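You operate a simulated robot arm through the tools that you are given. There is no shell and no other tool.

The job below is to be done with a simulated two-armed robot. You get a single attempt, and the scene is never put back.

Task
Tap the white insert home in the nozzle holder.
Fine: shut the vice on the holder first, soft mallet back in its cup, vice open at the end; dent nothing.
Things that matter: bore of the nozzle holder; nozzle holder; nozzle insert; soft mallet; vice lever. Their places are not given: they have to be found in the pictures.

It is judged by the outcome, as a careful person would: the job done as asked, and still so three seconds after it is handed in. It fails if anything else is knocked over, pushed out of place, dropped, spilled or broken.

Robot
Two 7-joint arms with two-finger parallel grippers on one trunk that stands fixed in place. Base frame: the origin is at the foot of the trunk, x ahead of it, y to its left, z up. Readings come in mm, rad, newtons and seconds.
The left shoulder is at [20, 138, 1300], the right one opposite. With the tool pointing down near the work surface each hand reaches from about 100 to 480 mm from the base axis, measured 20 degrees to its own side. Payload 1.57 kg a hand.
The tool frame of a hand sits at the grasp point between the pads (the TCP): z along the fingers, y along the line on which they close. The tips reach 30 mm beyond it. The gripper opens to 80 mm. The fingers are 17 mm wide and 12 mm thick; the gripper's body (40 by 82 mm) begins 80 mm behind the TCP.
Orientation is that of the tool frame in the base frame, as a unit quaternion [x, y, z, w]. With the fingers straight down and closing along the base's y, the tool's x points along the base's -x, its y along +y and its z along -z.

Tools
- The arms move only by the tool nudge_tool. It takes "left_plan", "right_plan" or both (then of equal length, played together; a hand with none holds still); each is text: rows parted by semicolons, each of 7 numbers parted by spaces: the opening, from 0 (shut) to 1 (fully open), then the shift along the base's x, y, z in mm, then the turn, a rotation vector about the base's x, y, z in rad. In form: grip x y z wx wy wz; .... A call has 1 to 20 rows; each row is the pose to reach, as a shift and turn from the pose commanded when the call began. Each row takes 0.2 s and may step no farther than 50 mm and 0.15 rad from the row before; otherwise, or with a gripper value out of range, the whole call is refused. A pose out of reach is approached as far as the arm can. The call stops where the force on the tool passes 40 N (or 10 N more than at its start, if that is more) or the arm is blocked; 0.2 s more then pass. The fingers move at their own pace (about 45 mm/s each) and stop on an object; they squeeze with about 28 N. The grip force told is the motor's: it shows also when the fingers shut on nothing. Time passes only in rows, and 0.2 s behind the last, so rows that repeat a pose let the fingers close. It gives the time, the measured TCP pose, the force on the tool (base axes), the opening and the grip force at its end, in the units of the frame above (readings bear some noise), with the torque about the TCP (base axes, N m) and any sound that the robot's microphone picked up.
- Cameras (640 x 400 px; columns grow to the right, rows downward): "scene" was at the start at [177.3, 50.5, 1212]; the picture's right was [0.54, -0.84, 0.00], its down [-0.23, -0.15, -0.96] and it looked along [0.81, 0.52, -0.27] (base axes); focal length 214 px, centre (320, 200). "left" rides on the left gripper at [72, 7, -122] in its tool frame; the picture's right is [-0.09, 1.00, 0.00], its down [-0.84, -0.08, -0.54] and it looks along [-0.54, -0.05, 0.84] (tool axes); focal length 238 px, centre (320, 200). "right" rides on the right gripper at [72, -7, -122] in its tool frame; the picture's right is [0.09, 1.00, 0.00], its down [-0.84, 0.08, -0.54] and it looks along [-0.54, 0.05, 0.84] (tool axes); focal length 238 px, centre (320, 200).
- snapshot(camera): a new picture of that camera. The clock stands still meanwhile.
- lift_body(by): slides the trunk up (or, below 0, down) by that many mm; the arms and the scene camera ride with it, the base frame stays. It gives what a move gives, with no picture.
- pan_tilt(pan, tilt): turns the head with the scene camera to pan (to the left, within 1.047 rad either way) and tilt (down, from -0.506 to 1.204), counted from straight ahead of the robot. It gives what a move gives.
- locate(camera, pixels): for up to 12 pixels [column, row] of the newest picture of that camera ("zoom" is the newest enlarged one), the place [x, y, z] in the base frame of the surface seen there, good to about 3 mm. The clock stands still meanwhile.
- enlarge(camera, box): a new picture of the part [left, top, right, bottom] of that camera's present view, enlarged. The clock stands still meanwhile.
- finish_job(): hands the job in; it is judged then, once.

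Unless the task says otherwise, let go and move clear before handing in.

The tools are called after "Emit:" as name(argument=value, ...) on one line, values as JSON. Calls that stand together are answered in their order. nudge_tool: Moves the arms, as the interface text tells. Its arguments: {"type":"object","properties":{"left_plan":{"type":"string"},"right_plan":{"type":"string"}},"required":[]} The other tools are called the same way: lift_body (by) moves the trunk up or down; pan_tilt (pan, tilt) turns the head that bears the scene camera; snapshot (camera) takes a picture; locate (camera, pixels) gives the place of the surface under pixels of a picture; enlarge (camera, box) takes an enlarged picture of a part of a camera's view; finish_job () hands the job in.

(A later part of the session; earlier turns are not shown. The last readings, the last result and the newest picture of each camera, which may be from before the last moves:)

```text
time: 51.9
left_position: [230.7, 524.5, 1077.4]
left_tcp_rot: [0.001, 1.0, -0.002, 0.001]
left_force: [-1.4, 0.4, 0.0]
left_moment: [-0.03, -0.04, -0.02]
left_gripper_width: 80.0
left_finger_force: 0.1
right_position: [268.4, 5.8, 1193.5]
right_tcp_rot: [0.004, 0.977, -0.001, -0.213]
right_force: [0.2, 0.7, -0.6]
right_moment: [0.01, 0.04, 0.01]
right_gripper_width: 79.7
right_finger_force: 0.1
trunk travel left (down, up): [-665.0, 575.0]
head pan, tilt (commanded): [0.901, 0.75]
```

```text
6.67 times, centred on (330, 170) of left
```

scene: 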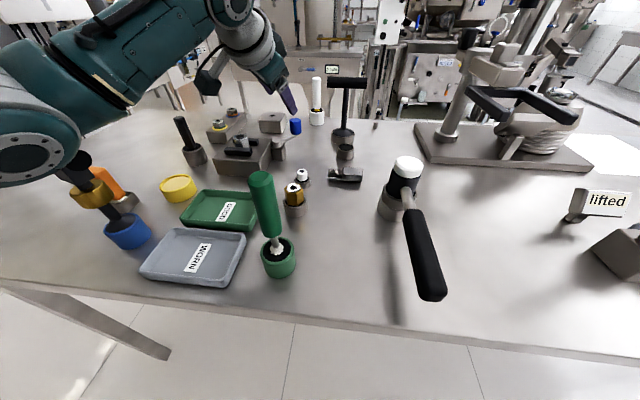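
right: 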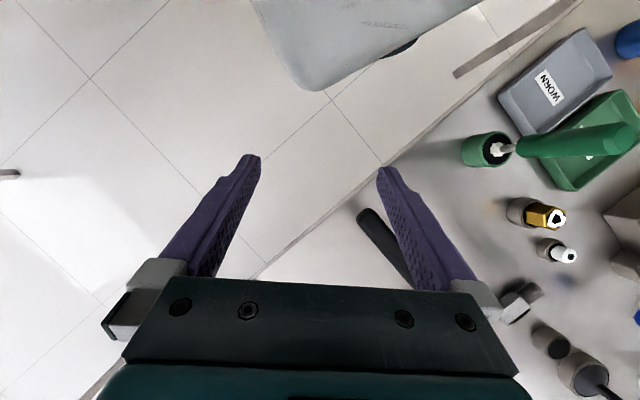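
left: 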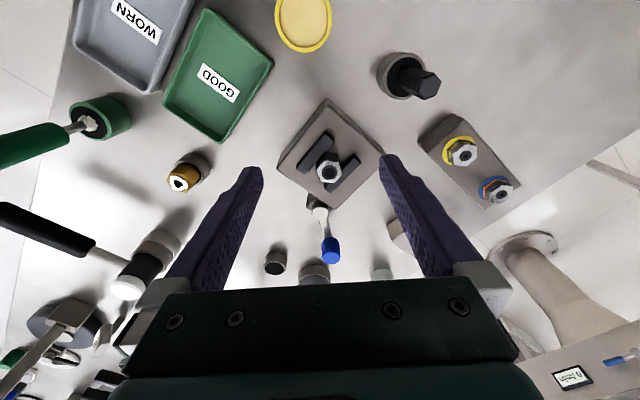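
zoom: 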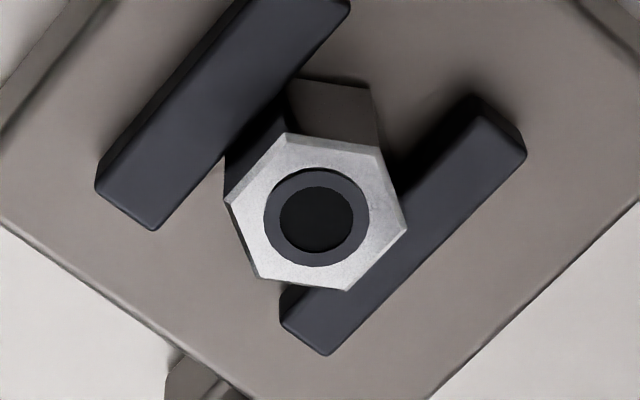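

The bore centre is at about (290.5,530.5,935), ring about 19 mm across with a hole about 13.6 mm. Next I'll move above the white insert for a close look.

Emit:
nudge_tool(left_plan="1 25 -32 -5 0 0 0; 1 50 -64 -15 0 0 0; 1 75 -96 -25 0 0 0; 1 100 -128 -40 0 0 0; 1 110 -140 -60 0 0 0; 1 110 -140 -60 0 0 0")

Emit:
snapshot(camera="left")

Emit:
enlarge(camera="left", box=[270, 110, 370, 190])

```text
time: 53.3
left_position: [341.1, 384.5, 1015.9]
left_tcp_rot: [0.001, 1.0, 0.0, 0.0]
left_force: [-0.1, -0.1, -0.3]
left_moment: [0.03, 0.0, 0.02]
left_gripper_width: 80.0
left_finger_force: 0.0
right_position: [267.8, 5.3, 1192.8]
right_tcp_rot: [0.004, 0.977, -0.001, -0.214]
right_force: [-0.4, -0.2, 0.2]
right_moment: [-0.01, -0.04, 0.0]
right_gripper_width: 80.1
right_finger_force: 0.1
trunk travel left (down, up): [-665.0, 575.0]
head pan, tilt (commanded): [0.901, 0.75]
```

```text
taken
```

left: 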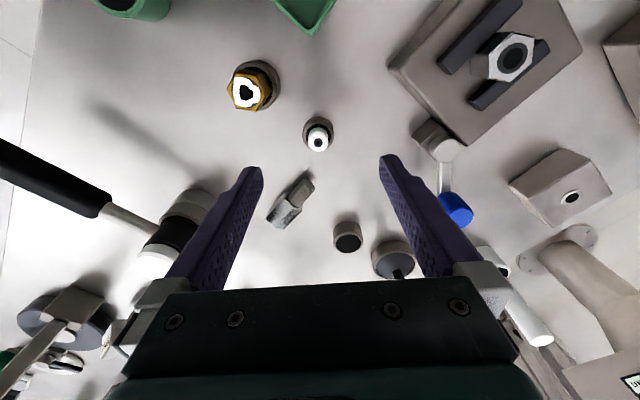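

```text
5.00 times, centred on (320, 150) of left
```

zoom: 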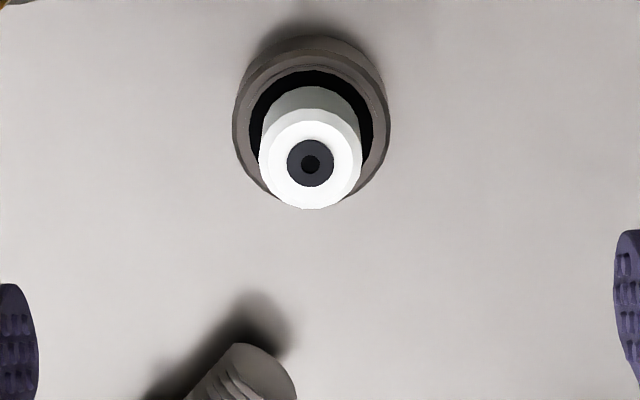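

Emit:
locate(camera="zoom", pixels=[[310, 162], [285, 162], [335, 162], [262, 160], [358, 160], [310, 203], [310, 120], [310, 98], [245, 110], [380, 110], [310, 50], [312, 62]])

Emit:
enlarge(camera="scene", box=[270, 150, 340, 220])

```text
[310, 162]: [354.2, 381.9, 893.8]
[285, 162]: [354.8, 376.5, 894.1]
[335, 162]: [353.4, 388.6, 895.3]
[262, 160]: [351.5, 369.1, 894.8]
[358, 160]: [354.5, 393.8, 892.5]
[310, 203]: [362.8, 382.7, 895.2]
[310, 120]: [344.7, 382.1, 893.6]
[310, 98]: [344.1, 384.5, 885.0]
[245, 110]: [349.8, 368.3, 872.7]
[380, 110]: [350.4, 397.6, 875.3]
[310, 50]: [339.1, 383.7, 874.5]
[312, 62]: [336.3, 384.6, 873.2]
```

```text
5.71 times, centred on (305, 185) of scene
```

zoom: 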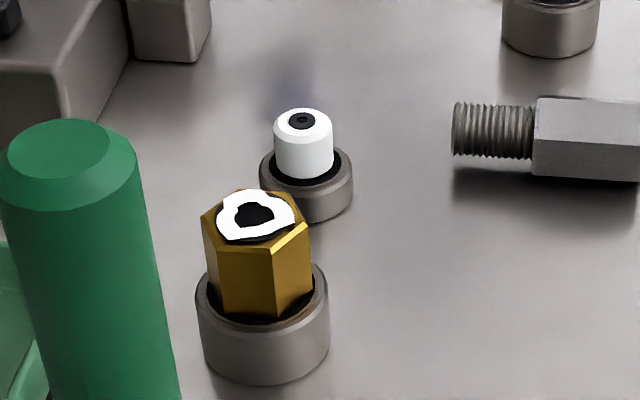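

The insert's top centre is at (354,382,894.5), about 21 mm wide, with the cup rim at z≈874. I'll descend with open fingers to just above the rim height (tips at z≈878), pausing to check alignment.

Emit:
nudge_tool(left_plan="1 6 -1 -35 0 0 0; 1 12.6 -2.3 -70 0 0 0; 0.6 12.6 -2.3 -85 0 0 0; 0.6 12.6 -2.3 -85 0 0 0")

Emit:
snapshot(camera="left")

Emit:
enlarge(camera="left", box=[260, 130, 380, 230])

```text
time: 54.3
left_position: [353.7, 382.0, 929.4]
left_tcp_rot: [0.001, 1.0, -0.001, 0.0]
left_force: [0.2, 0.7, -0.9]
left_moment: [-0.01, -0.02, -0.02]
left_gripper_width: 48.1
left_finger_force: 0.0
right_position: [267.7, 6.2, 1192.7]
right_tcp_rot: [0.004, 0.977, -0.002, -0.215]
right_force: [0.1, 0.6, -0.5]
right_moment: [-0.06, 0.01, 0.01]
right_gripper_width: 79.9
right_finger_force: 0.1
trunk travel left (down, up): [-665.0, 575.0]
head pan, tilt (commanded): [0.901, 0.75]
```

```text
taken
```

left: 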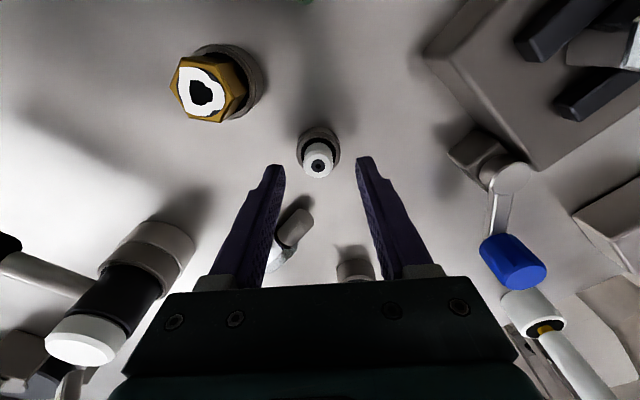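

```text
4.00 times, centred on (320, 180) of left
```

zoom: 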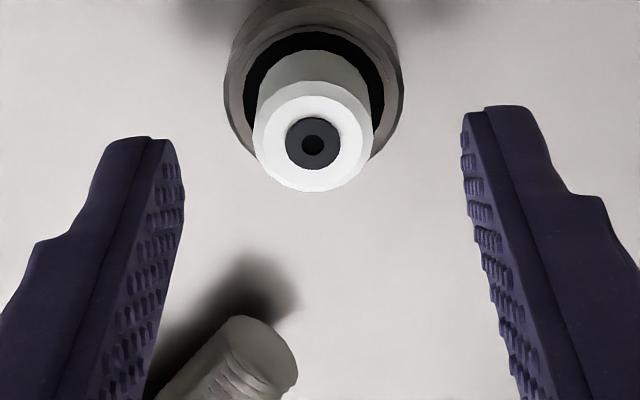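

The insert (zoom (313,145)) is centred within 1 mm between the fingers and about 22 mm wide. I'll descend 22 mm and close on it.

Emit:
nudge_tool(left_plan="0.6 0 -1 -11 0 0 0; 0.6 0 -1 -22 0 0 0; 0.6 0 -1 -22 0 0 0; 0.1 0 -1 -22 0 0 0; 0.1 0 -1 -22 0 0 0; 0.1 0 -1 -22 0 0 0; 0.1 0 -1 -22 0 0 0")

Emit:
enlarge(camera="left", box=[260, 130, 380, 230])

Emit:
enlarge(camera="scene", box=[250, 120, 370, 220])

```text
time: 55.9
left_position: [354.4, 381.6, 908.8]
left_tcp_rot: [0.0, 1.0, -0.001, 0.0]
left_force: [-0.1, 1.3, 0.0]
left_moment: [0.09, -0.01, -0.02]
left_gripper_width: 20.2
left_finger_force: 27.5
right_position: [267.9, 6.0, 1192.1]
right_tcp_rot: [0.003, 0.977, -0.002, -0.214]
right_force: [-0.2, 0.0, -0.1]
right_moment: [0.04, 0.0, 0.0]
right_gripper_width: 80.0
right_finger_force: 0.1
trunk travel left (down, up): [-665.0, 575.0]
head pan, tilt (commanded): [0.901, 0.75]
```

```text
4.00 times, centred on (320, 180) of left
```

zoom: 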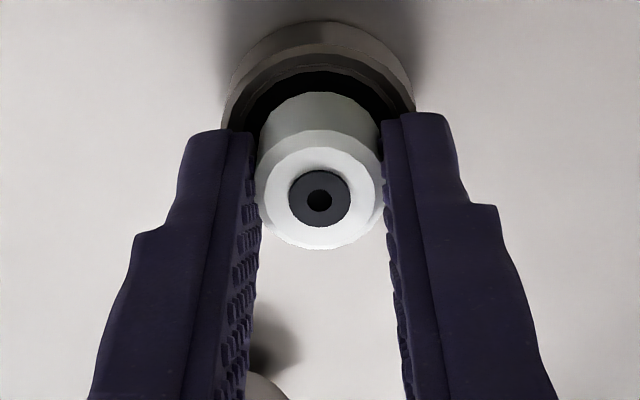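

```text
4.00 times, centred on (310, 170) of scene
```

zoom: 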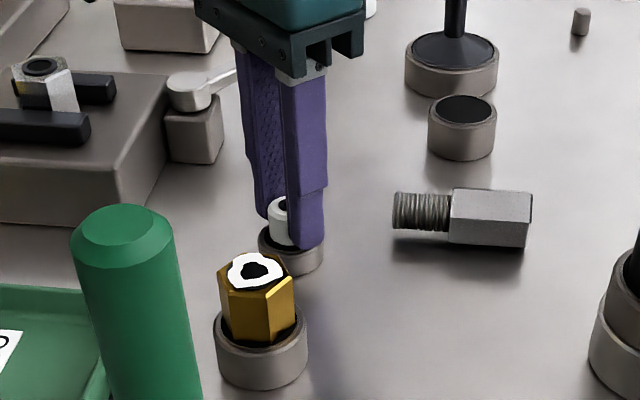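

The insert is held (width 20.2 mm, grip 27.5 N). I'll lift it straight up out of its cup and look at it.

Emit:
nudge_tool(left_plan="0.1 0 0 10 0 0 0; 0.1 0 0 25 0 0 0; 0.1 0 0 45 0 0 0; 0.1 0 0 75 0 0 0; 0.1 0 0 110 0 0 0; 0.1 0 0 110 0 0 0")

Emit:
snapshot(camera="left")

Emit:
enlarge(camera="scene", box=[240, 60, 380, 200])

```text
time: 57.3
left_position: [353.8, 381.0, 1019.2]
left_tcp_rot: [0.001, 1.0, -0.002, 0.0]
left_force: [-0.2, 0.6, 0.0]
left_moment: [0.0, 0.04, -0.04]
left_gripper_width: 20.1
left_finger_force: 27.9
right_position: [266.9, 5.8, 1192.2]
right_tcp_rot: [0.004, 0.977, -0.002, -0.214]
right_force: [0.3, 0.8, 0.7]
right_moment: [-0.01, 0.01, 0.03]
right_gripper_width: 80.0
right_finger_force: 0.1
trunk travel left (down, up): [-665.0, 575.0]
head pan, tilt (commanded): [0.901, 0.75]
```

```text
taken
```

left: 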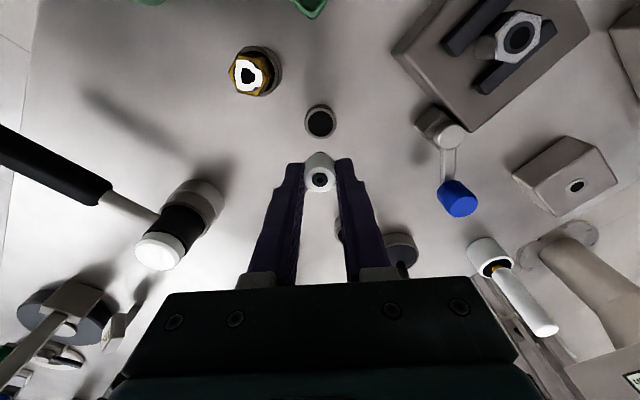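

```text
2.86 times, centred on (310, 130) of scene
```

zoom: 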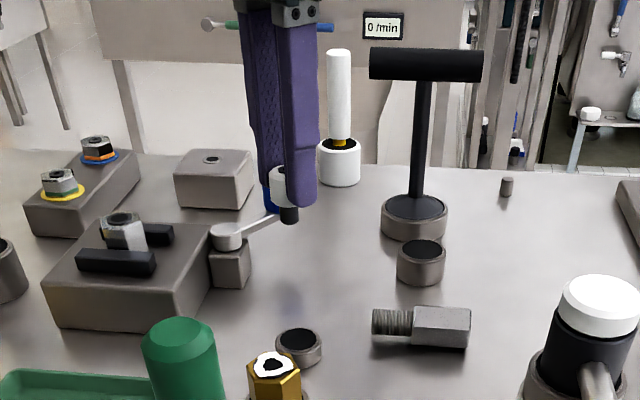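

The insert is out; below the white body a darker, narrower spigot shows at zoom (290,213). I'll enlarge it to measure.

Emit:
enlarge(camera="scene", box=[320, 100, 360, 150])

Emit:
enlarge(camera="scene", box=[285, 100, 325, 150])

Emit:
enlarge(camera="left", box=[280, 130, 360, 200])

```text
8.00 times, centred on (340, 125) of scene
```

zoom: 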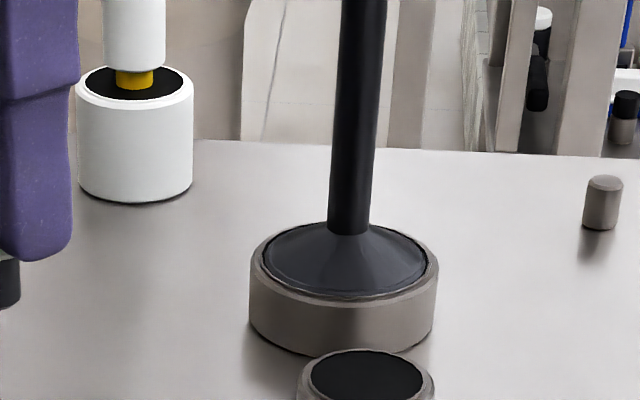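

```text
8.00 times, centred on (305, 125) of scene
```

zoom: 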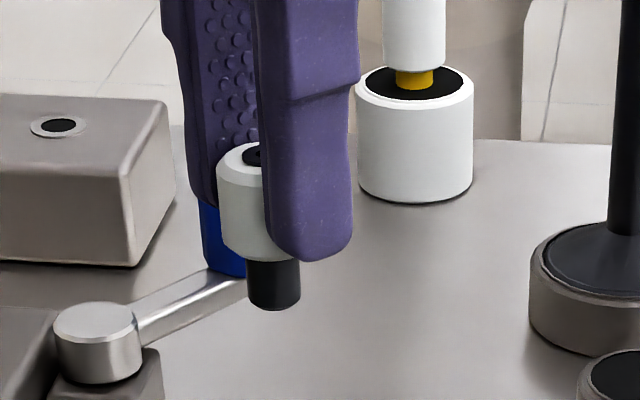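

```text
5.71 times, centred on (320, 165) of left
```

zoom: 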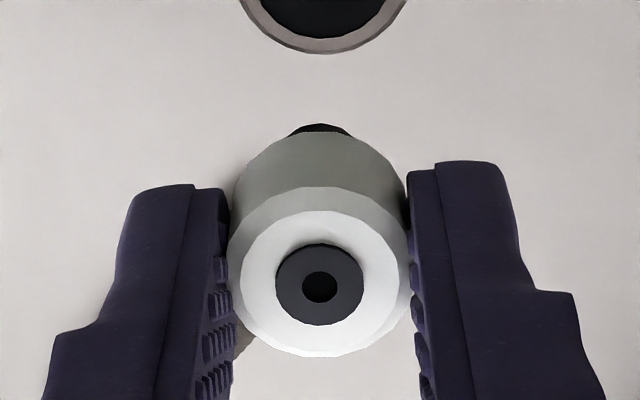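

The insert has a black spigot about 10 mm wide below its 20 mm white body. Let me compare with the bore in the same picture.

Emit:
enlarge(camera="left", box=[470, 0, 570, 80])

Emit:
enlarge(camera="scene", box=[225, 120, 265, 170])

```text
5.00 times, centred on (520, 40) of left
```

zoom: 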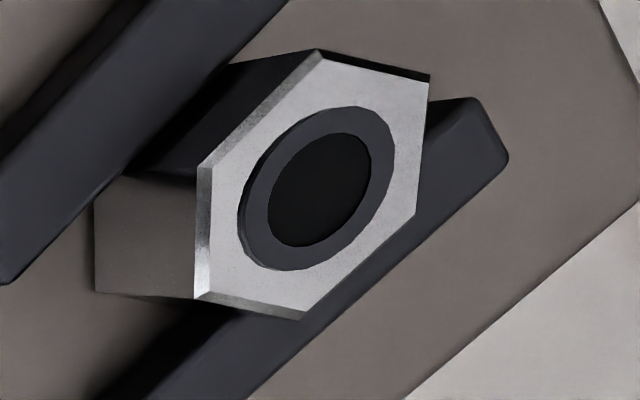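

```text
8.00 times, centred on (245, 145) of scene
```

zoom: 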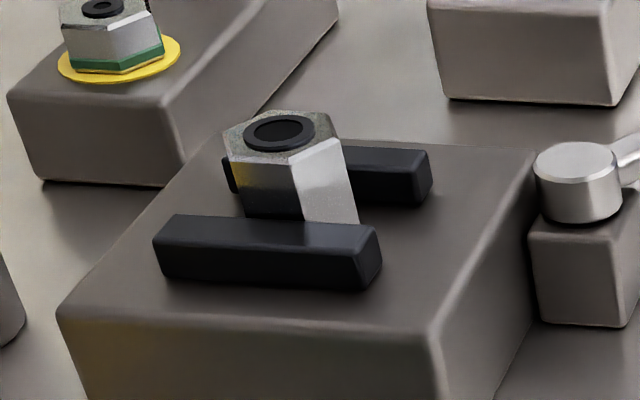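

The bore's inner hole (~13 mm) will take the ~10 mm spigot. I'll carry the insert over to above the bore at (290,530.5), staying high.

Emit:
nudge_tool(left_plan="0.1 0 10 25 0 0 0; 0.1 -16 45 41 0 0 0; 0.1 -32 80 41 0 0 0; 0.1 -48 115 41 0 0 0; 0.1 -64 149.5 41 0 0 0; 0.1 -64 149.5 41 0 0 0")

Emit:
lift_body(by=-30)

Emit:
snapshot(camera="left")

Emit:
enlarge(camera="left", box=[270, 90, 370, 200])

Emit:
snapshot(camera="scene")

```text
time: 58.7
left_position: [289.1, 533.3, 1060.3]
left_tcp_rot: [0.001, 1.0, -0.001, 0.001]
left_force: [-0.7, 0.6, -1.2]
left_moment: [0.02, -0.01, 0.01]
left_gripper_width: 20.2
left_finger_force: 28.3
right_position: [268.3, 6.4, 1192.9]
right_tcp_rot: [0.004, 0.977, -0.002, -0.214]
right_force: [-0.4, -0.7, 0.8]
right_moment: [-0.02, -0.02, -0.01]
right_gripper_width: 80.0
right_finger_force: 0.1
trunk travel left (down, up): [-665.0, 575.0]
head pan, tilt (commanded): [0.901, 0.75]
```

```text
time: 59.5
left_position: [289.3, 532.4, 1030.8]
left_tcp_rot: [0.001, 1.0, -0.001, 0.0]
left_force: [0.0, -0.4, -0.1]
left_moment: [-0.02, 0.01, 0.02]
left_gripper_width: 20.2
left_finger_force: 28.1
right_position: [270.0, 5.5, 1163.2]
right_tcp_rot: [0.004, 0.977, -0.001, -0.214]
right_force: [-0.3, -0.1, -0.7]
right_moment: [0.02, -0.04, 0.0]
right_gripper_width: 79.9
right_finger_force: 0.0
trunk travel left (down, up): [-635.0, 605.0]
head pan, tilt (commanded): [0.901, 0.75]
```

```text
taken
```

left: 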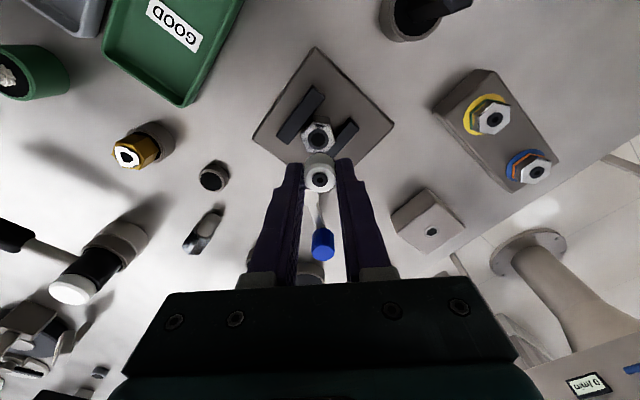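

```text
3.64 times, centred on (320, 145) of left
```

zoom: 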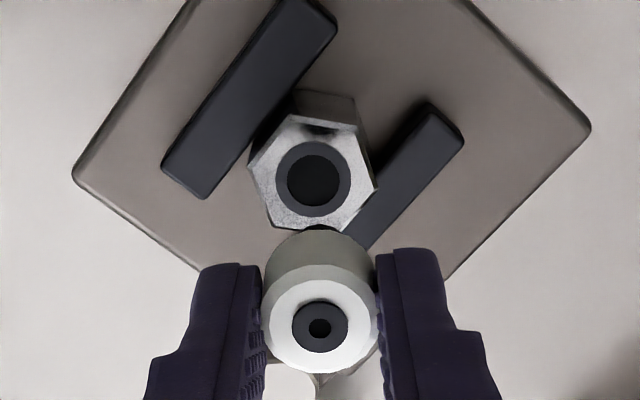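

```text
taken
```

scene: 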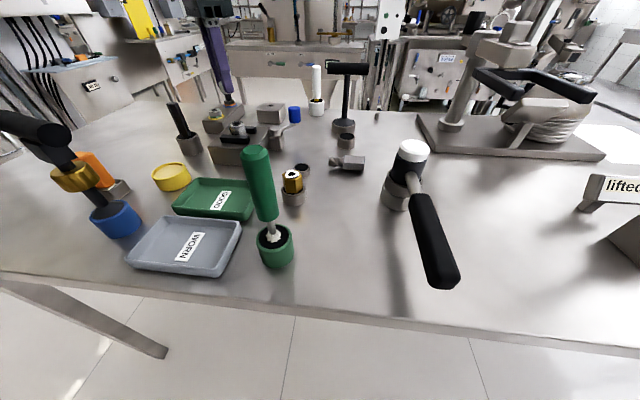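

From this view the bore centre is (289.9,530.9) and the insert axis is at (289.4,532.9), so I need about (+0.5,−2). I'll shift and come down to just above the bore, checking force.

Emit:
nudge_tool(left_plan="0.1 0.5 -2 -10 0 0 0; 0.1 0.5 -2 -22 0 0 0; 0.1 0.5 -2 -34 0 0 0; 0.1 0.5 -2 -44 0 0 0; 0.1 0.5 -2 -44 0 0 0")

Emit:
snapshot(camera="left")

Emit:
enlarge(camera="left", box=[280, 130, 360, 200])

Emit:
enlarge(camera="scene", box=[200, 80, 280, 160])

```text
time: 60.7
left_position: [289.5, 530.2, 985.7]
left_tcp_rot: [0.001, 1.0, 0.0, 0.0]
left_force: [0.0, 0.3, 0.2]
left_moment: [0.05, 0.01, 0.03]
left_gripper_width: 20.1
left_finger_force: 28.2
right_position: [267.7, 4.9, 1161.7]
right_tcp_rot: [0.004, 0.977, -0.001, -0.214]
right_force: [0.4, 0.1, 0.4]
right_moment: [0.01, 0.0, 0.02]
right_gripper_width: 80.1
right_finger_force: 0.1
trunk travel left (down, up): [-635.0, 605.0]
head pan, tilt (commanded): [0.901, 0.75]
```

```text
taken
```

left: 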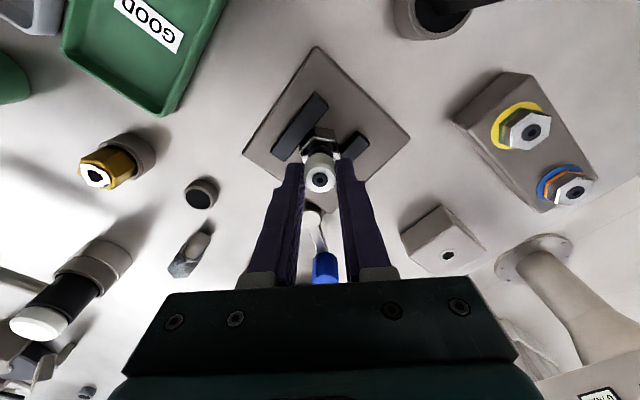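

```text
5.71 times, centred on (320, 165) of left
```

zoom: 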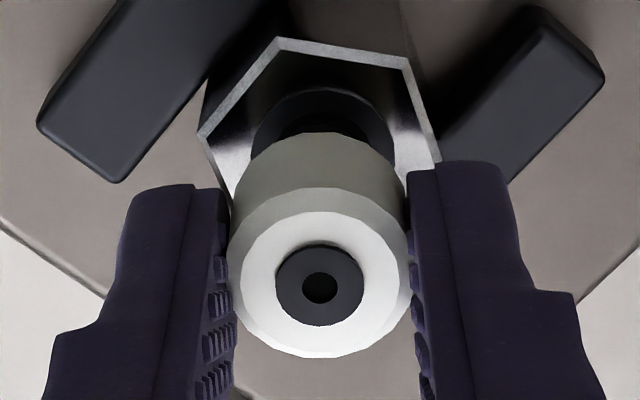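

```text
5.00 times, centred on (240, 120) of scene
```

zoom: 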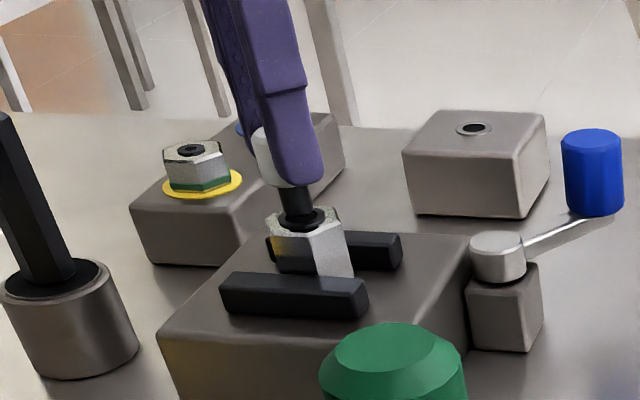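

The spigot (zoom (298,203)) hovers right over the bore ring. I'll lower slowly in 2 mm steps, watching for contact force.

Emit:
nudge_tool(left_plan="0.1 0.3 0.3 -3 0 0 0; 0.1 0.3 0.3 -5 0 0 0; 0.1 0.3 0.3 -7 0 0 0; 0.1 0.3 0.3 -9 0 0 0; 0.1 0.3 0.3 -11 0 0 0")

Emit:
enlarge(camera="left", box=[280, 130, 360, 200])

Emit:
enlarge(camera="scene", box=[200, 80, 280, 160])

```text
time: 61.9
left_position: [290.2, 530.6, 976.2]
left_tcp_rot: [0.001, 1.0, -0.001, -0.001]
left_force: [-4.5, -7.2, 14.8]
left_moment: [-0.27, 0.23, -0.03]
left_gripper_width: 20.4
left_finger_force: 28.6
right_position: [269.7, 6.2, 1162.9]
right_tcp_rot: [0.004, 0.977, -0.001, -0.214]
right_force: [-0.4, -0.7, 0.5]
right_moment: [0.03, 0.0, -0.01]
right_gripper_width: 80.1
right_finger_force: 0.1
trunk travel left (down, up): [-635.0, 605.0]
head pan, tilt (commanded): [0.901, 0.75]
```

```text
5.71 times, centred on (320, 165) of left
```

zoom: 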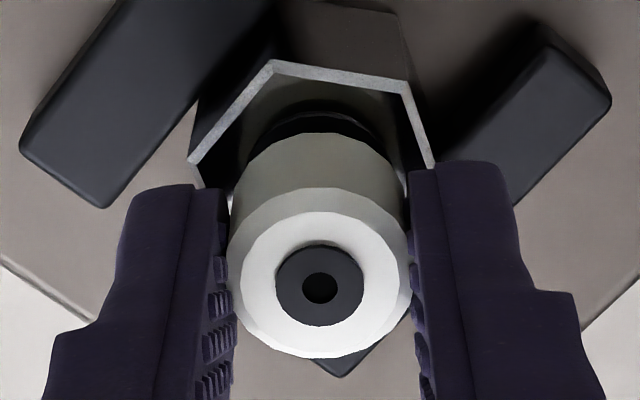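

```text
5.00 times, centred on (240, 120) of scene
```

zoom: 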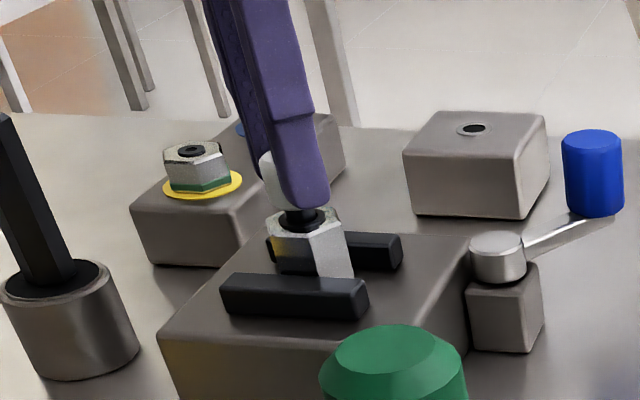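

Contact at z≈976 with a sideways reaction of (−4.5,−7.2) N, so the bore lies slightly toward −x, −y. I'll ease up, shift about (−0.8,−1.3), and lower again.

Emit:
nudge_tool(left_plan="0.1 0 0 3 0 0 0; 0.1 -0.8 -1.3 3 0 0 0; 0.1 -0.8 -1.3 1 0 0 0; 0.1 -0.8 -1.3 -1 0 0 0; 0.1 -0.8 -1.3 -2.5 0 0 0")

```text
time: 63.1
left_position: [290.0, 530.2, 975.4]
left_tcp_rot: [0.002, 1.0, 0.0, 0.002]
left_force: [-1.2, -4.2, 17.6]
left_moment: [-0.14, 0.12, 0.02]
left_gripper_width: 20.4
left_finger_force: 28.3
right_position: [268.0, 6.4, 1163.9]
right_tcp_rot: [0.004, 0.977, 0.0, -0.213]
right_force: [-0.4, 0.8, 0.4]
right_moment: [0.0, 0.03, 0.01]
right_gripper_width: 80.0
right_finger_force: 0.0
trunk travel left (down, up): [-635.0, 605.0]
head pan, tilt (commanded): [0.901, 0.75]
```

Force is 17.6 N downward with less sideways push. I'll take close views of the spigot and the bore mouth.

Emit:
enlarge(camera="scene", box=[220, 100, 260, 140])

Emit:
enlarge(camera="left", box=[280, 130, 360, 200])

```text
10.00 times, centred on (240, 120) of scene
```

zoom: 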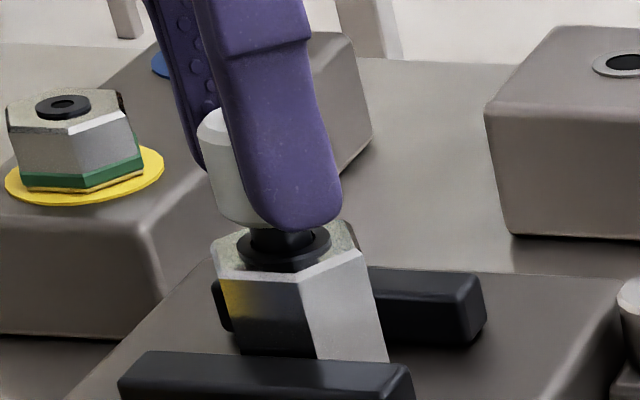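

```text
5.71 times, centred on (320, 165) of left
```

zoom: 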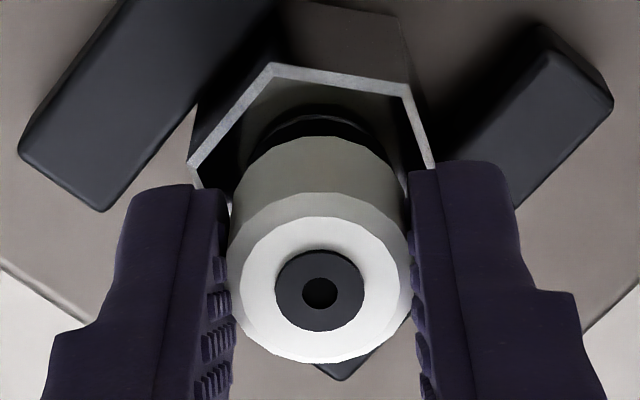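

The spigot sits right at the ring's mouth and needs finer alignment. I'll ease the pressure and step slightly further toward −y, then press again.

Emit:
nudge_tool(left_plan="0.1 0 0 2.5 0 0 0; 0.1 -0.2 -0.8 2 0 0 0; 0.1 -0.2 -0.8 1 0 0 0; 0.1 -0.2 -0.8 0 0 0 0; 0.1 -0.2 -0.8 -0.5 0 0 0")

```text
time: 64.3
left_position: [289.9, 531.1, 975.5]
left_tcp_rot: [0.0, 1.0, 0.0, 0.0]
left_force: [0.7, 0.3, 16.1]
left_moment: [0.04, -0.02, 0.0]
left_gripper_width: 19.9
left_finger_force: 28.3
right_position: [270.0, 6.6, 1163.7]
right_tcp_rot: [0.003, 0.977, -0.001, -0.213]
right_force: [0.3, 0.0, -0.9]
right_moment: [0.02, 0.03, 0.03]
right_gripper_width: 79.8
right_finger_force: 0.1
trunk travel left (down, up): [-635.0, 605.0]
head pan, tilt (commanded): [0.901, 0.75]
```

The reaction is now purely vertical (16 N, no side force or moment), so the spigot is centred on the bore. I'll press a little more to start it.

Emit:
nudge_tool(left_plan="0.1 0 0 -1 0 0 0; 0.1 0 0 -2 0 0 0; 0.1 0 0 -3 0 0 0; 0.1 0 0 -3 0 0 0")

Emit:
enlarge(camera="left", box=[280, 130, 360, 200])

Emit:
enlarge(camera="scene", box=[220, 100, 260, 140])

```text
time: 65.3
left_position: [289.5, 529.7, 971.2]
left_tcp_rot: [0.001, 1.0, 0.0, 0.001]
left_force: [-0.5, -0.9, 17.9]
left_moment: [0.01, -0.05, -0.01]
left_gripper_width: 20.4
left_finger_force: 28.1
right_position: [268.8, 6.7, 1162.5]
right_tcp_rot: [0.004, 0.977, -0.001, -0.213]
right_force: [0.1, 0.8, -0.8]
right_moment: [0.0, -0.02, -0.01]
right_gripper_width: 79.9
right_finger_force: 0.1
trunk travel left (down, up): [-635.0, 605.0]
head pan, tilt (commanded): [0.901, 0.75]
```

```text
5.71 times, centred on (320, 165) of left
```

zoom: 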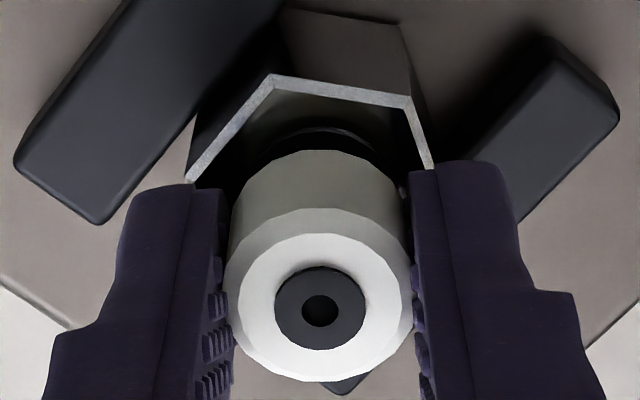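

```text
10.00 times, centred on (240, 120) of scene
```

zoom: 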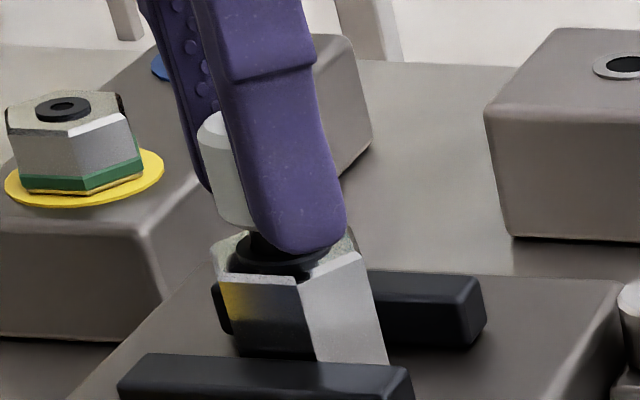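

The insert slid up in the fingers (about 6 mm) rather than going in, so the fit is tight and starts at the mouth. I'll ease the pressure and test whether the spigot is captured sideways.

Emit:
nudge_tool(left_plan="0.1 0 0 2 0 0 0; 0.1 0.8 0 2 0 0 0; 0.1 1.6 0 2 0 0 0; 0.1 1.6 0 2 0 0 0")

Emit:
nudge_tool(left_plan="0.1 -0.8 0 0 0 0 0; 0.1 -1.6 0 0 0 0 0; 0.1 -1.6 0.8 0 0 0 0; 0.1 -1.6 1.6 0 0 0 0; 0.1 -1.6 1.6 0 0 0 0")

```text
time: 66.3
left_position: [290.8, 530.3, 970.3]
left_tcp_rot: [0.001, 1.0, 0.0, -0.002]
left_force: [5.4, 11.9, -14.7]
left_moment: [0.47, -0.28, -0.06]
left_gripper_width: 20.0
left_finger_force: 28.2
right_position: [267.9, 7.3, 1162.1]
right_tcp_rot: [0.004, 0.977, -0.001, -0.214]
right_force: [-0.3, 0.6, 0.3]
right_moment: [0.04, 0.01, 0.03]
right_gripper_width: 80.1
right_finger_force: 0.0
trunk travel left (down, up): [-635.0, 605.0]
head pan, tilt (commanded): [0.901, 0.75]
```

```text
time: 67.5
left_position: [289.6, 529.8, 972.4]
left_tcp_rot: [0.001, 1.0, -0.003, 0.0]
left_force: [3.7, 5.7, -8.1]
left_moment: [0.23, -0.14, 0.02]
left_gripper_width: 20.2
left_finger_force: 27.9
right_position: [270.1, 6.2, 1163.9]
right_tcp_rot: [0.004, 0.977, -0.002, -0.213]
right_force: [-0.7, -0.1, 0.3]
right_moment: [0.02, -0.03, 0.0]
right_gripper_width: 80.1
right_finger_force: 0.0
trunk travel left (down, up): [-635.0, 605.0]
head pan, tilt (commanded): [0.901, 0.75]
```

Lifting 2 mm was resisted with ~15 N, so the bore is already gripping the spigot. I'll neutralise the residual forces and check once more before letting go.

Emit:
nudge_tool(left_plan="0.1 0.3 0.4 -0.7 0 0 0; 0.1 0.6 0.8 -1.4 0 0 0; 0.1 0.6 0.8 -1.4 0 0 0")

Emit:
enlarge(camera="left", box=[280, 130, 360, 200])

```text
time: 68.3
left_position: [291.1, 531.1, 970.2]
left_tcp_rot: [0.001, 1.0, -0.002, 0.0]
left_force: [-3.9, -10.0, 17.2]
left_moment: [-0.36, 0.18, 0.01]
left_gripper_width: 20.3
left_finger_force: 27.5
right_position: [267.7, 5.5, 1163.6]
right_tcp_rot: [0.004, 0.977, -0.002, -0.213]
right_force: [-0.3, -0.7, 0.1]
right_moment: [0.02, 0.0, 0.02]
right_gripper_width: 80.0
right_finger_force: 0.0
trunk travel left (down, up): [-635.0, 605.0]
head pan, tilt (commanded): [0.901, 0.75]
```

```text
5.71 times, centred on (320, 165) of left
```

zoom: 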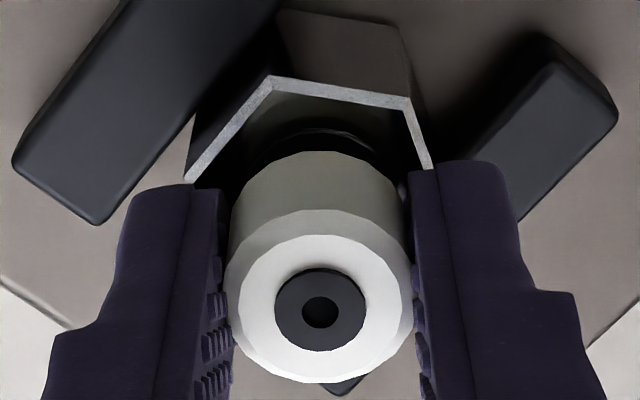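

The arm is stiff (~18 N/mm); neutral is about (−0.3,−0.5,+0.95) from here. I'll go there and then open the fingers gently.

Emit:
nudge_tool(left_plan="0.1 -0.15 -0.25 0.5 0 0 0; 0.1 -0.3 -0.5 0.95 0 0 0; 0.1 -0.3 -0.5 0.95 0 0 0")

```text
time: 69.1
left_position: [289.1, 530.1, 970.8]
left_tcp_rot: [0.001, 1.0, -0.001, -0.001]
left_force: [2.0, -2.3, 3.0]
left_moment: [-0.05, -0.11, 0.0]
left_gripper_width: 20.1
left_finger_force: 28.5
right_position: [269.0, 5.0, 1163.6]
right_tcp_rot: [0.003, 0.977, -0.002, -0.214]
right_force: [0.1, -0.3, -0.5]
right_moment: [-0.02, -0.02, -0.01]
right_gripper_width: 79.8
right_finger_force: 0.1
trunk travel left (down, up): [-635.0, 605.0]
head pan, tilt (commanded): [0.901, 0.75]
```

Residual forces are just 2–3 N. I'll open the fingers and rise straight up.

Emit:
nudge_tool(left_plan="0.3 0 0 0 0 0 0; 0.5 0 0 0 0 0 0; 0.6 0 0 0 0 0 0; 0.6 0 0 20 0 0 0; 0.6 0 0 50 0 0 0; 0.6 0 0 85 0 0 0; 0.6 0 0 85 0 0 0")

Emit:
snapshot(camera="left")

Emit:
enlarge(camera="left", box=[270, 90, 370, 200])

Emit:
enlarge(camera="scene", box=[200, 80, 280, 160])

```text
time: 70.7
left_position: [289.0, 530.1, 1056.5]
left_tcp_rot: [0.001, 1.0, -0.002, 0.0]
left_force: [-0.3, -0.2, -0.1]
left_moment: [0.05, 0.03, -0.02]
left_gripper_width: 47.8
left_finger_force: 0.0
right_position: [267.2, 4.9, 1163.5]
right_tcp_rot: [0.003, 0.977, -0.002, -0.214]
right_force: [-0.4, -0.3, 1.1]
right_moment: [0.01, -0.01, 0.01]
right_gripper_width: 80.0
right_finger_force: 0.0
trunk travel left (down, up): [-635.0, 605.0]
head pan, tilt (commanded): [0.901, 0.75]
```

```text
taken
```

left: 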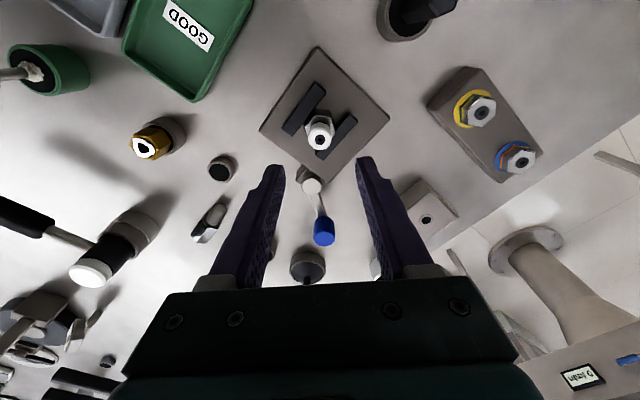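

```text
3.64 times, centred on (320, 145) of left
```

zoom: 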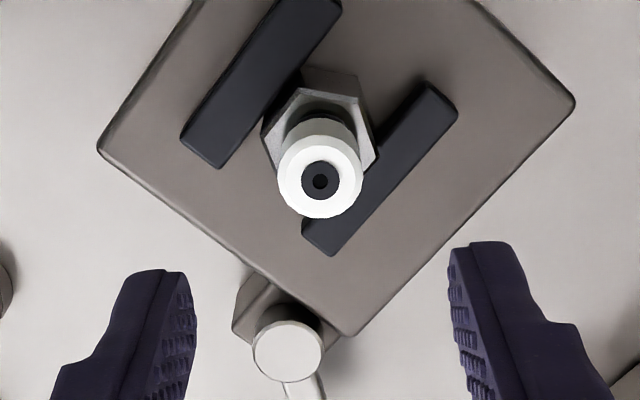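

```text
5.00 times, centred on (240, 120) of scene
```

zoom: 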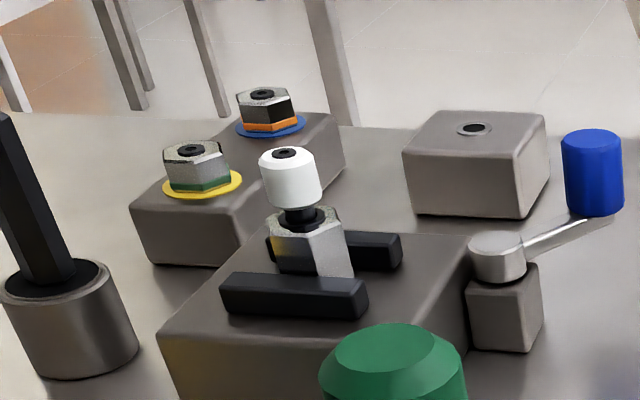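

The insert stands upright in the bore mouth with part of its spigot showing. Next is the mallet: I'll raise the trunk to keep the elbow clear of tall tools, and move the right hand aside.

Emit:
lift_body(by=110)

Emit:
nudge_tool(right_plan="1 -5 -35 0 0 0 0; 1 -10 -70 0 0 0 0; 1 -15 -105 0 0 0 0; 1 -20 -140 0 0 0 0; 1 -20 -140 0 0 0 0")

Emit:
pan_tilt(pan=0.4, tilt=0.75)

Emit:
snapshot(camera="scene")

```text
time: 72.1
left_position: [290.6, 530.1, 1166.7]
left_tcp_rot: [0.001, 1.0, -0.001, 0.0]
left_force: [0.0, -0.8, -0.2]
left_moment: [-0.01, 0.01, 0.02]
left_gripper_width: 48.0
left_finger_force: 0.1
right_position: [267.3, 6.3, 1272.2]
right_tcp_rot: [0.004, 0.977, -0.002, -0.213]
right_force: [-0.5, -0.2, -0.3]
right_moment: [0.0, 0.01, 0.05]
right_gripper_width: 79.9
right_finger_force: 0.1
trunk travel left (down, up): [-745.0, 495.0]
head pan, tilt (commanded): [0.901, 0.75]
```

```text
time: 73.3
left_position: [290.1, 531.5, 1166.1]
left_tcp_rot: [0.001, 1.0, 0.0, 0.0]
left_force: [0.4, 0.6, 0.8]
left_moment: [-0.04, -0.01, 0.01]
left_gripper_width: 47.8
left_finger_force: 0.0
right_position: [242.4, -131.2, 1261.4]
right_tcp_rot: [-0.003, 0.972, -0.015, -0.235]
right_force: [-0.2, 0.3, 0.2]
right_moment: [0.0, 0.03, -0.02]
right_gripper_width: 80.0
right_finger_force: 0.1
trunk travel left (down, up): [-745.0, 495.0]
head pan, tilt (commanded): [0.901, 0.75]
```

```text
time: 74.2
left_position: [289.7, 530.5, 1165.2]
left_tcp_rot: [0.001, 1.0, -0.001, 0.0]
left_force: [-0.6, 0.1, -0.4]
left_moment: [0.03, -0.01, -0.02]
left_gripper_width: 47.9
left_finger_force: 0.1
right_position: [241.3, -132.2, 1261.1]
right_tcp_rot: [-0.001, 0.972, -0.012, -0.236]
right_force: [-0.4, -0.1, 0.0]
right_moment: [-0.02, 0.03, 0.0]
right_gripper_width: 80.1
right_finger_force: 0.0
trunk travel left (down, up): [-745.0, 495.0]
head pan, tilt (commanded): [0.4, 0.75]
```

```text
taken
```

scene: 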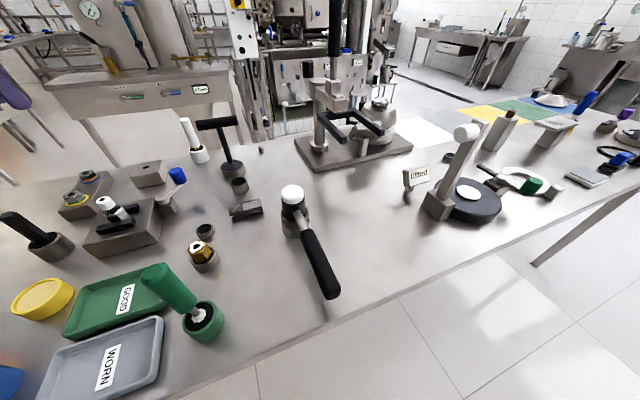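

The mallet lies with its head at (292,195) and handle to (330,290), and the way is clear. I'll bring the left hand above the handle with a +45° yaw.

Emit:
nudge_tool(left_plan="0.8 6 -40 0 0 0 0.08; 0.9 12 -80 0 0 0 0.16; 1 18 -120 0 0 0 0.24; 1 24 -160 0 0 0 0.32; 1 30 -200 0 0 0 0.4; 1 36 -240 -10 0 0 0.48; 1 42 -280 -20 0 0 0.56; 1 48 -320 -30 0 0 0.64; 1 54 -360 -40 0 0 0.72; 1 58 -395 -50 0 0 0.785; 1 58 -395 -60 0 0 0.785; 1 58 -395 -60 0 0 0.785")

Emit:
snapshot(camera="left")

Emit:
snapshot(camera="scene")

```text
time: 76.8
left_position: [347.8, 135.2, 1105.5]
left_tcp_rot: [-0.382, 0.924, -0.001, 0.0]
left_force: [0.9, 0.1, 0.5]
left_moment: [0.01, -0.01, 0.01]
left_gripper_width: 79.8
left_finger_force: 0.0
right_position: [242.7, -134.7, 1260.8]
right_tcp_rot: [0.003, 0.972, -0.01, -0.236]
right_force: [0.7, -0.3, -0.1]
right_moment: [-0.01, 0.01, 0.0]
right_gripper_width: 79.9
right_finger_force: 0.2
trunk travel left (down, up): [-745.0, 495.0]
head pan, tilt (commanded): [0.4, 0.75]
```

```text
taken
```

left: 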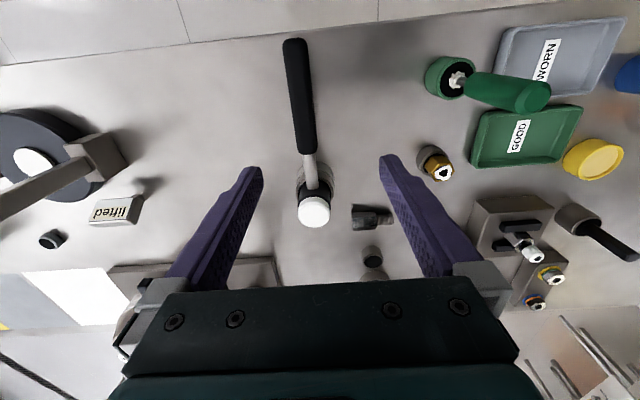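

```text
taken
```

scene: 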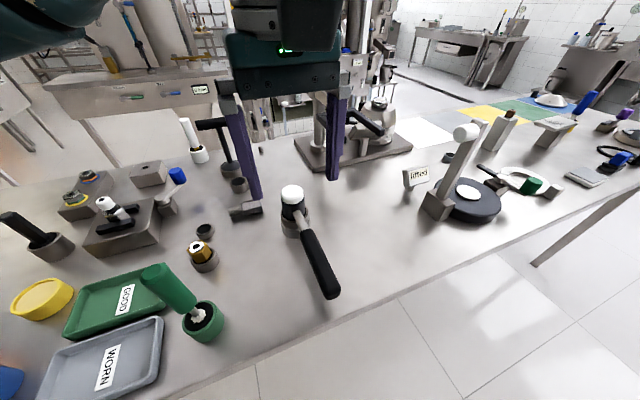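

The mallet is now in view: handle (295,45)–(306,150), shaft to (311,185), white head at (314,212). I'll locate points along it.

Emit:
locate(camera="left", pixels=[[294, 50], [298, 80], [302, 110], [305, 140], [308, 165], [310, 178], [314, 212], [304, 212], [325, 212], [291, 110], [313, 110], [314, 222]])

Emit:
enlarge(camera="left", box=[240, 30, 380, 240])

Emit:
enlarge(camera="scene", box=[250, 170, 370, 310])

```text
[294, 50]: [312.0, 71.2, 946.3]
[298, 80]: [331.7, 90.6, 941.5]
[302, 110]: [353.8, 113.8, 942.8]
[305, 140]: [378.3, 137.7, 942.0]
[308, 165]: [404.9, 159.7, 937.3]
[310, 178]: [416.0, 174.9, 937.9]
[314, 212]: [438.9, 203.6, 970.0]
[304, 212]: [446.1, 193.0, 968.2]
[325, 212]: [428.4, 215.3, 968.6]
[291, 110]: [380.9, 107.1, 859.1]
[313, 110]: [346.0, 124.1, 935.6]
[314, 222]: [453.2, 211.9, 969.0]
```

```text
1.90 times, centred on (310, 135) of left
```

zoom: 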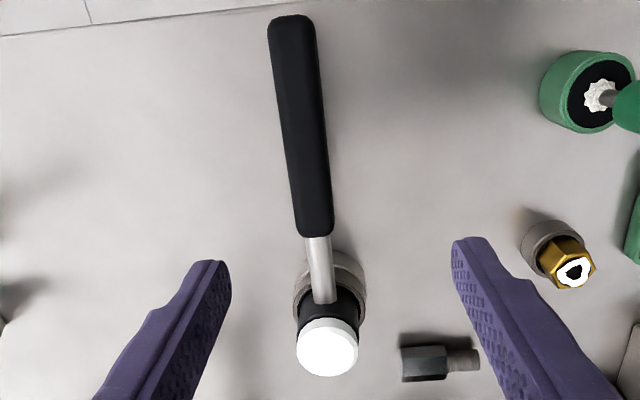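

```text
2.86 times, centred on (310, 240) of scene
```

zoom: 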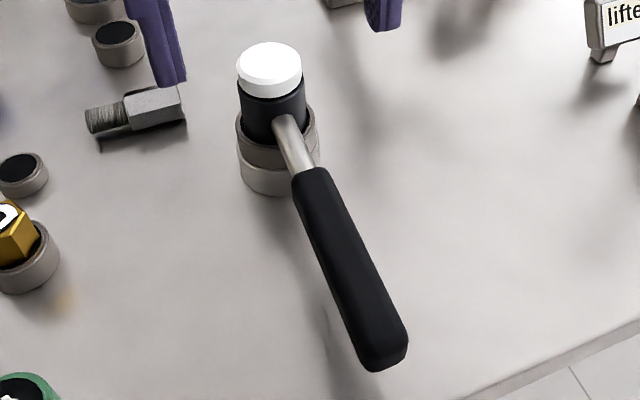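

The mallet's axis runs at azimuth ≈45.5°, head centre (439.5,201.5), steel shaft at (411.6,172.3) with its centre at z≈931, head cap top at 969, cup rim z≈909. I'll grip the shaft close to the head, near its balance point, and first descend to just above it.

Emit:
nudge_tool(left_plan="1 30 18 -30 0 0 0.009; 0.7 63.5 36.6 -60 0 0 0.009; 0.6 63.5 36.6 -100 0 0 0.009; 0.6 63.5 36.6 -130 0 0 0.009; 0.6 63.5 36.6 -130 0 0 0.009")

Emit:
snapshot(camera="left")

Emit:
enlarge(camera="left", box=[250, 100, 390, 240])

Emit:
snapshot(camera="scene")

```text
time: 78.0
left_position: [410.3, 171.5, 976.1]
left_tcp_rot: [-0.386, 0.922, 0.0, 0.0]
left_force: [-0.1, 0.1, -0.3]
left_moment: [0.02, 0.0, -0.03]
left_gripper_width: 48.1
left_finger_force: 0.0
right_position: [242.3, -134.1, 1261.7]
right_tcp_rot: [0.004, 0.972, -0.011, -0.236]
right_force: [0.0, 0.7, 0.7]
right_moment: [-0.02, 0.0, 0.0]
right_gripper_width: 80.2
right_finger_force: 0.1
trunk travel left (down, up): [-745.0, 495.0]
head pan, tilt (commanded): [0.4, 0.75]
```

```text
taken
```

left: 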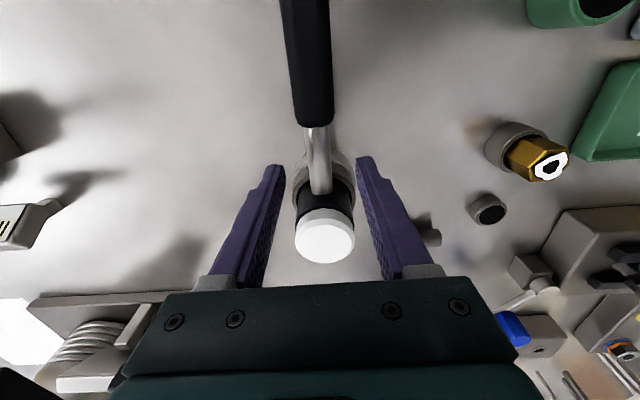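

```text
2.86 times, centred on (320, 170) of left
```

zoom: 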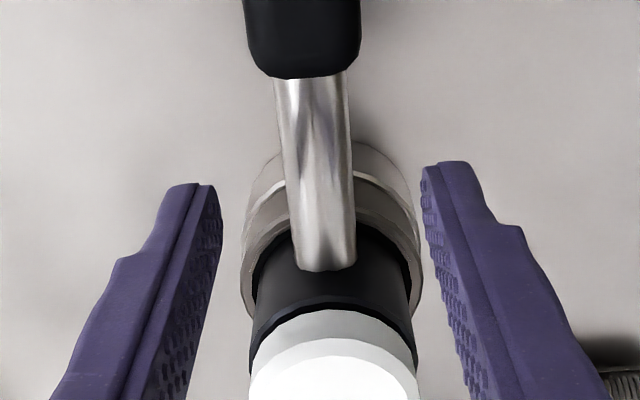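

```text
taken
```

scene: 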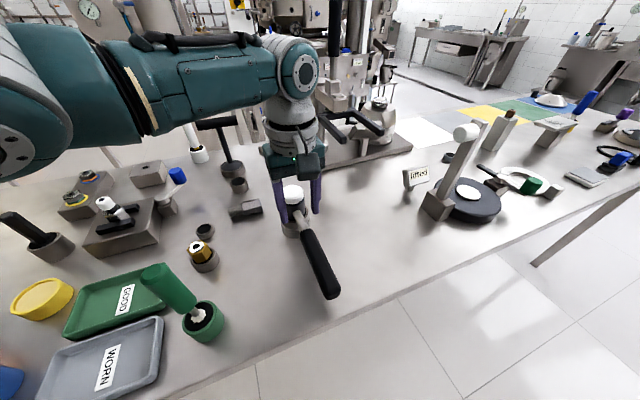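

The shaft is centred between the fingers (zoom col ≈316). I'll descend to z≈942 (tips just above the cup rim) and close on the shaft.

Emit:
nudge_tool(left_plan="0.6 0.5 0.3 -15 0 0 0; 0.6 0.5 0.3 -27 0 0 0; 0.6 0.5 0.3 -34 0 0 0; 0.6 0.5 0.3 -34 0 0 0; 0.05 0.5 0.3 -34 0 0 0; 0.05 0.5 0.3 -34 0 0 0; 0.05 0.5 0.3 -34 0 0 0; 0.05 0.5 0.3 -34 0 0 0")

Emit:
snapshot(camera="left")

Emit:
enlarge(camera="scene", box=[250, 150, 370, 310])

```text
time: 79.8
left_position: [411.2, 171.8, 941.8]
left_tcp_rot: [-0.385, 0.923, -0.001, 0.0]
left_force: [1.8, -0.9, 0.4]
left_moment: [0.02, 0.03, -0.2]
left_gripper_width: 18.0
left_finger_force: 28.1
right_position: [242.9, -134.6, 1261.6]
right_tcp_rot: [0.005, 0.972, -0.01, -0.236]
right_force: [-0.6, 0.3, 0.9]
right_moment: [0.0, 0.02, -0.02]
right_gripper_width: 80.3
right_finger_force: 0.2
trunk travel left (down, up): [-745.0, 495.0]
head pan, tilt (commanded): [0.4, 0.75]
```

```text
taken
```

left: 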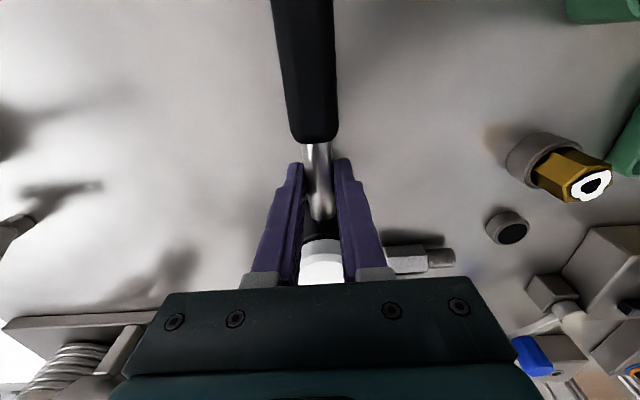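

```text
2.50 times, centred on (310, 230) of scene
```

zoom: 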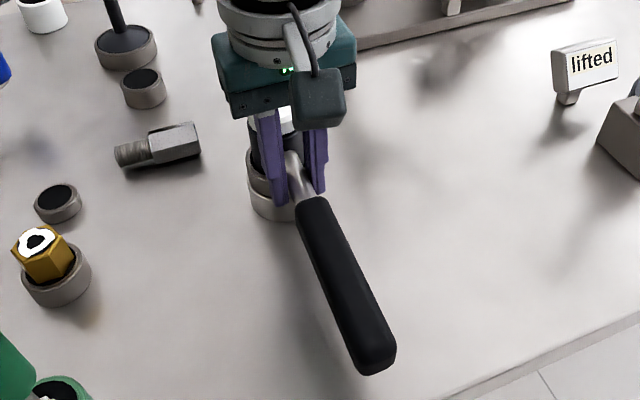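

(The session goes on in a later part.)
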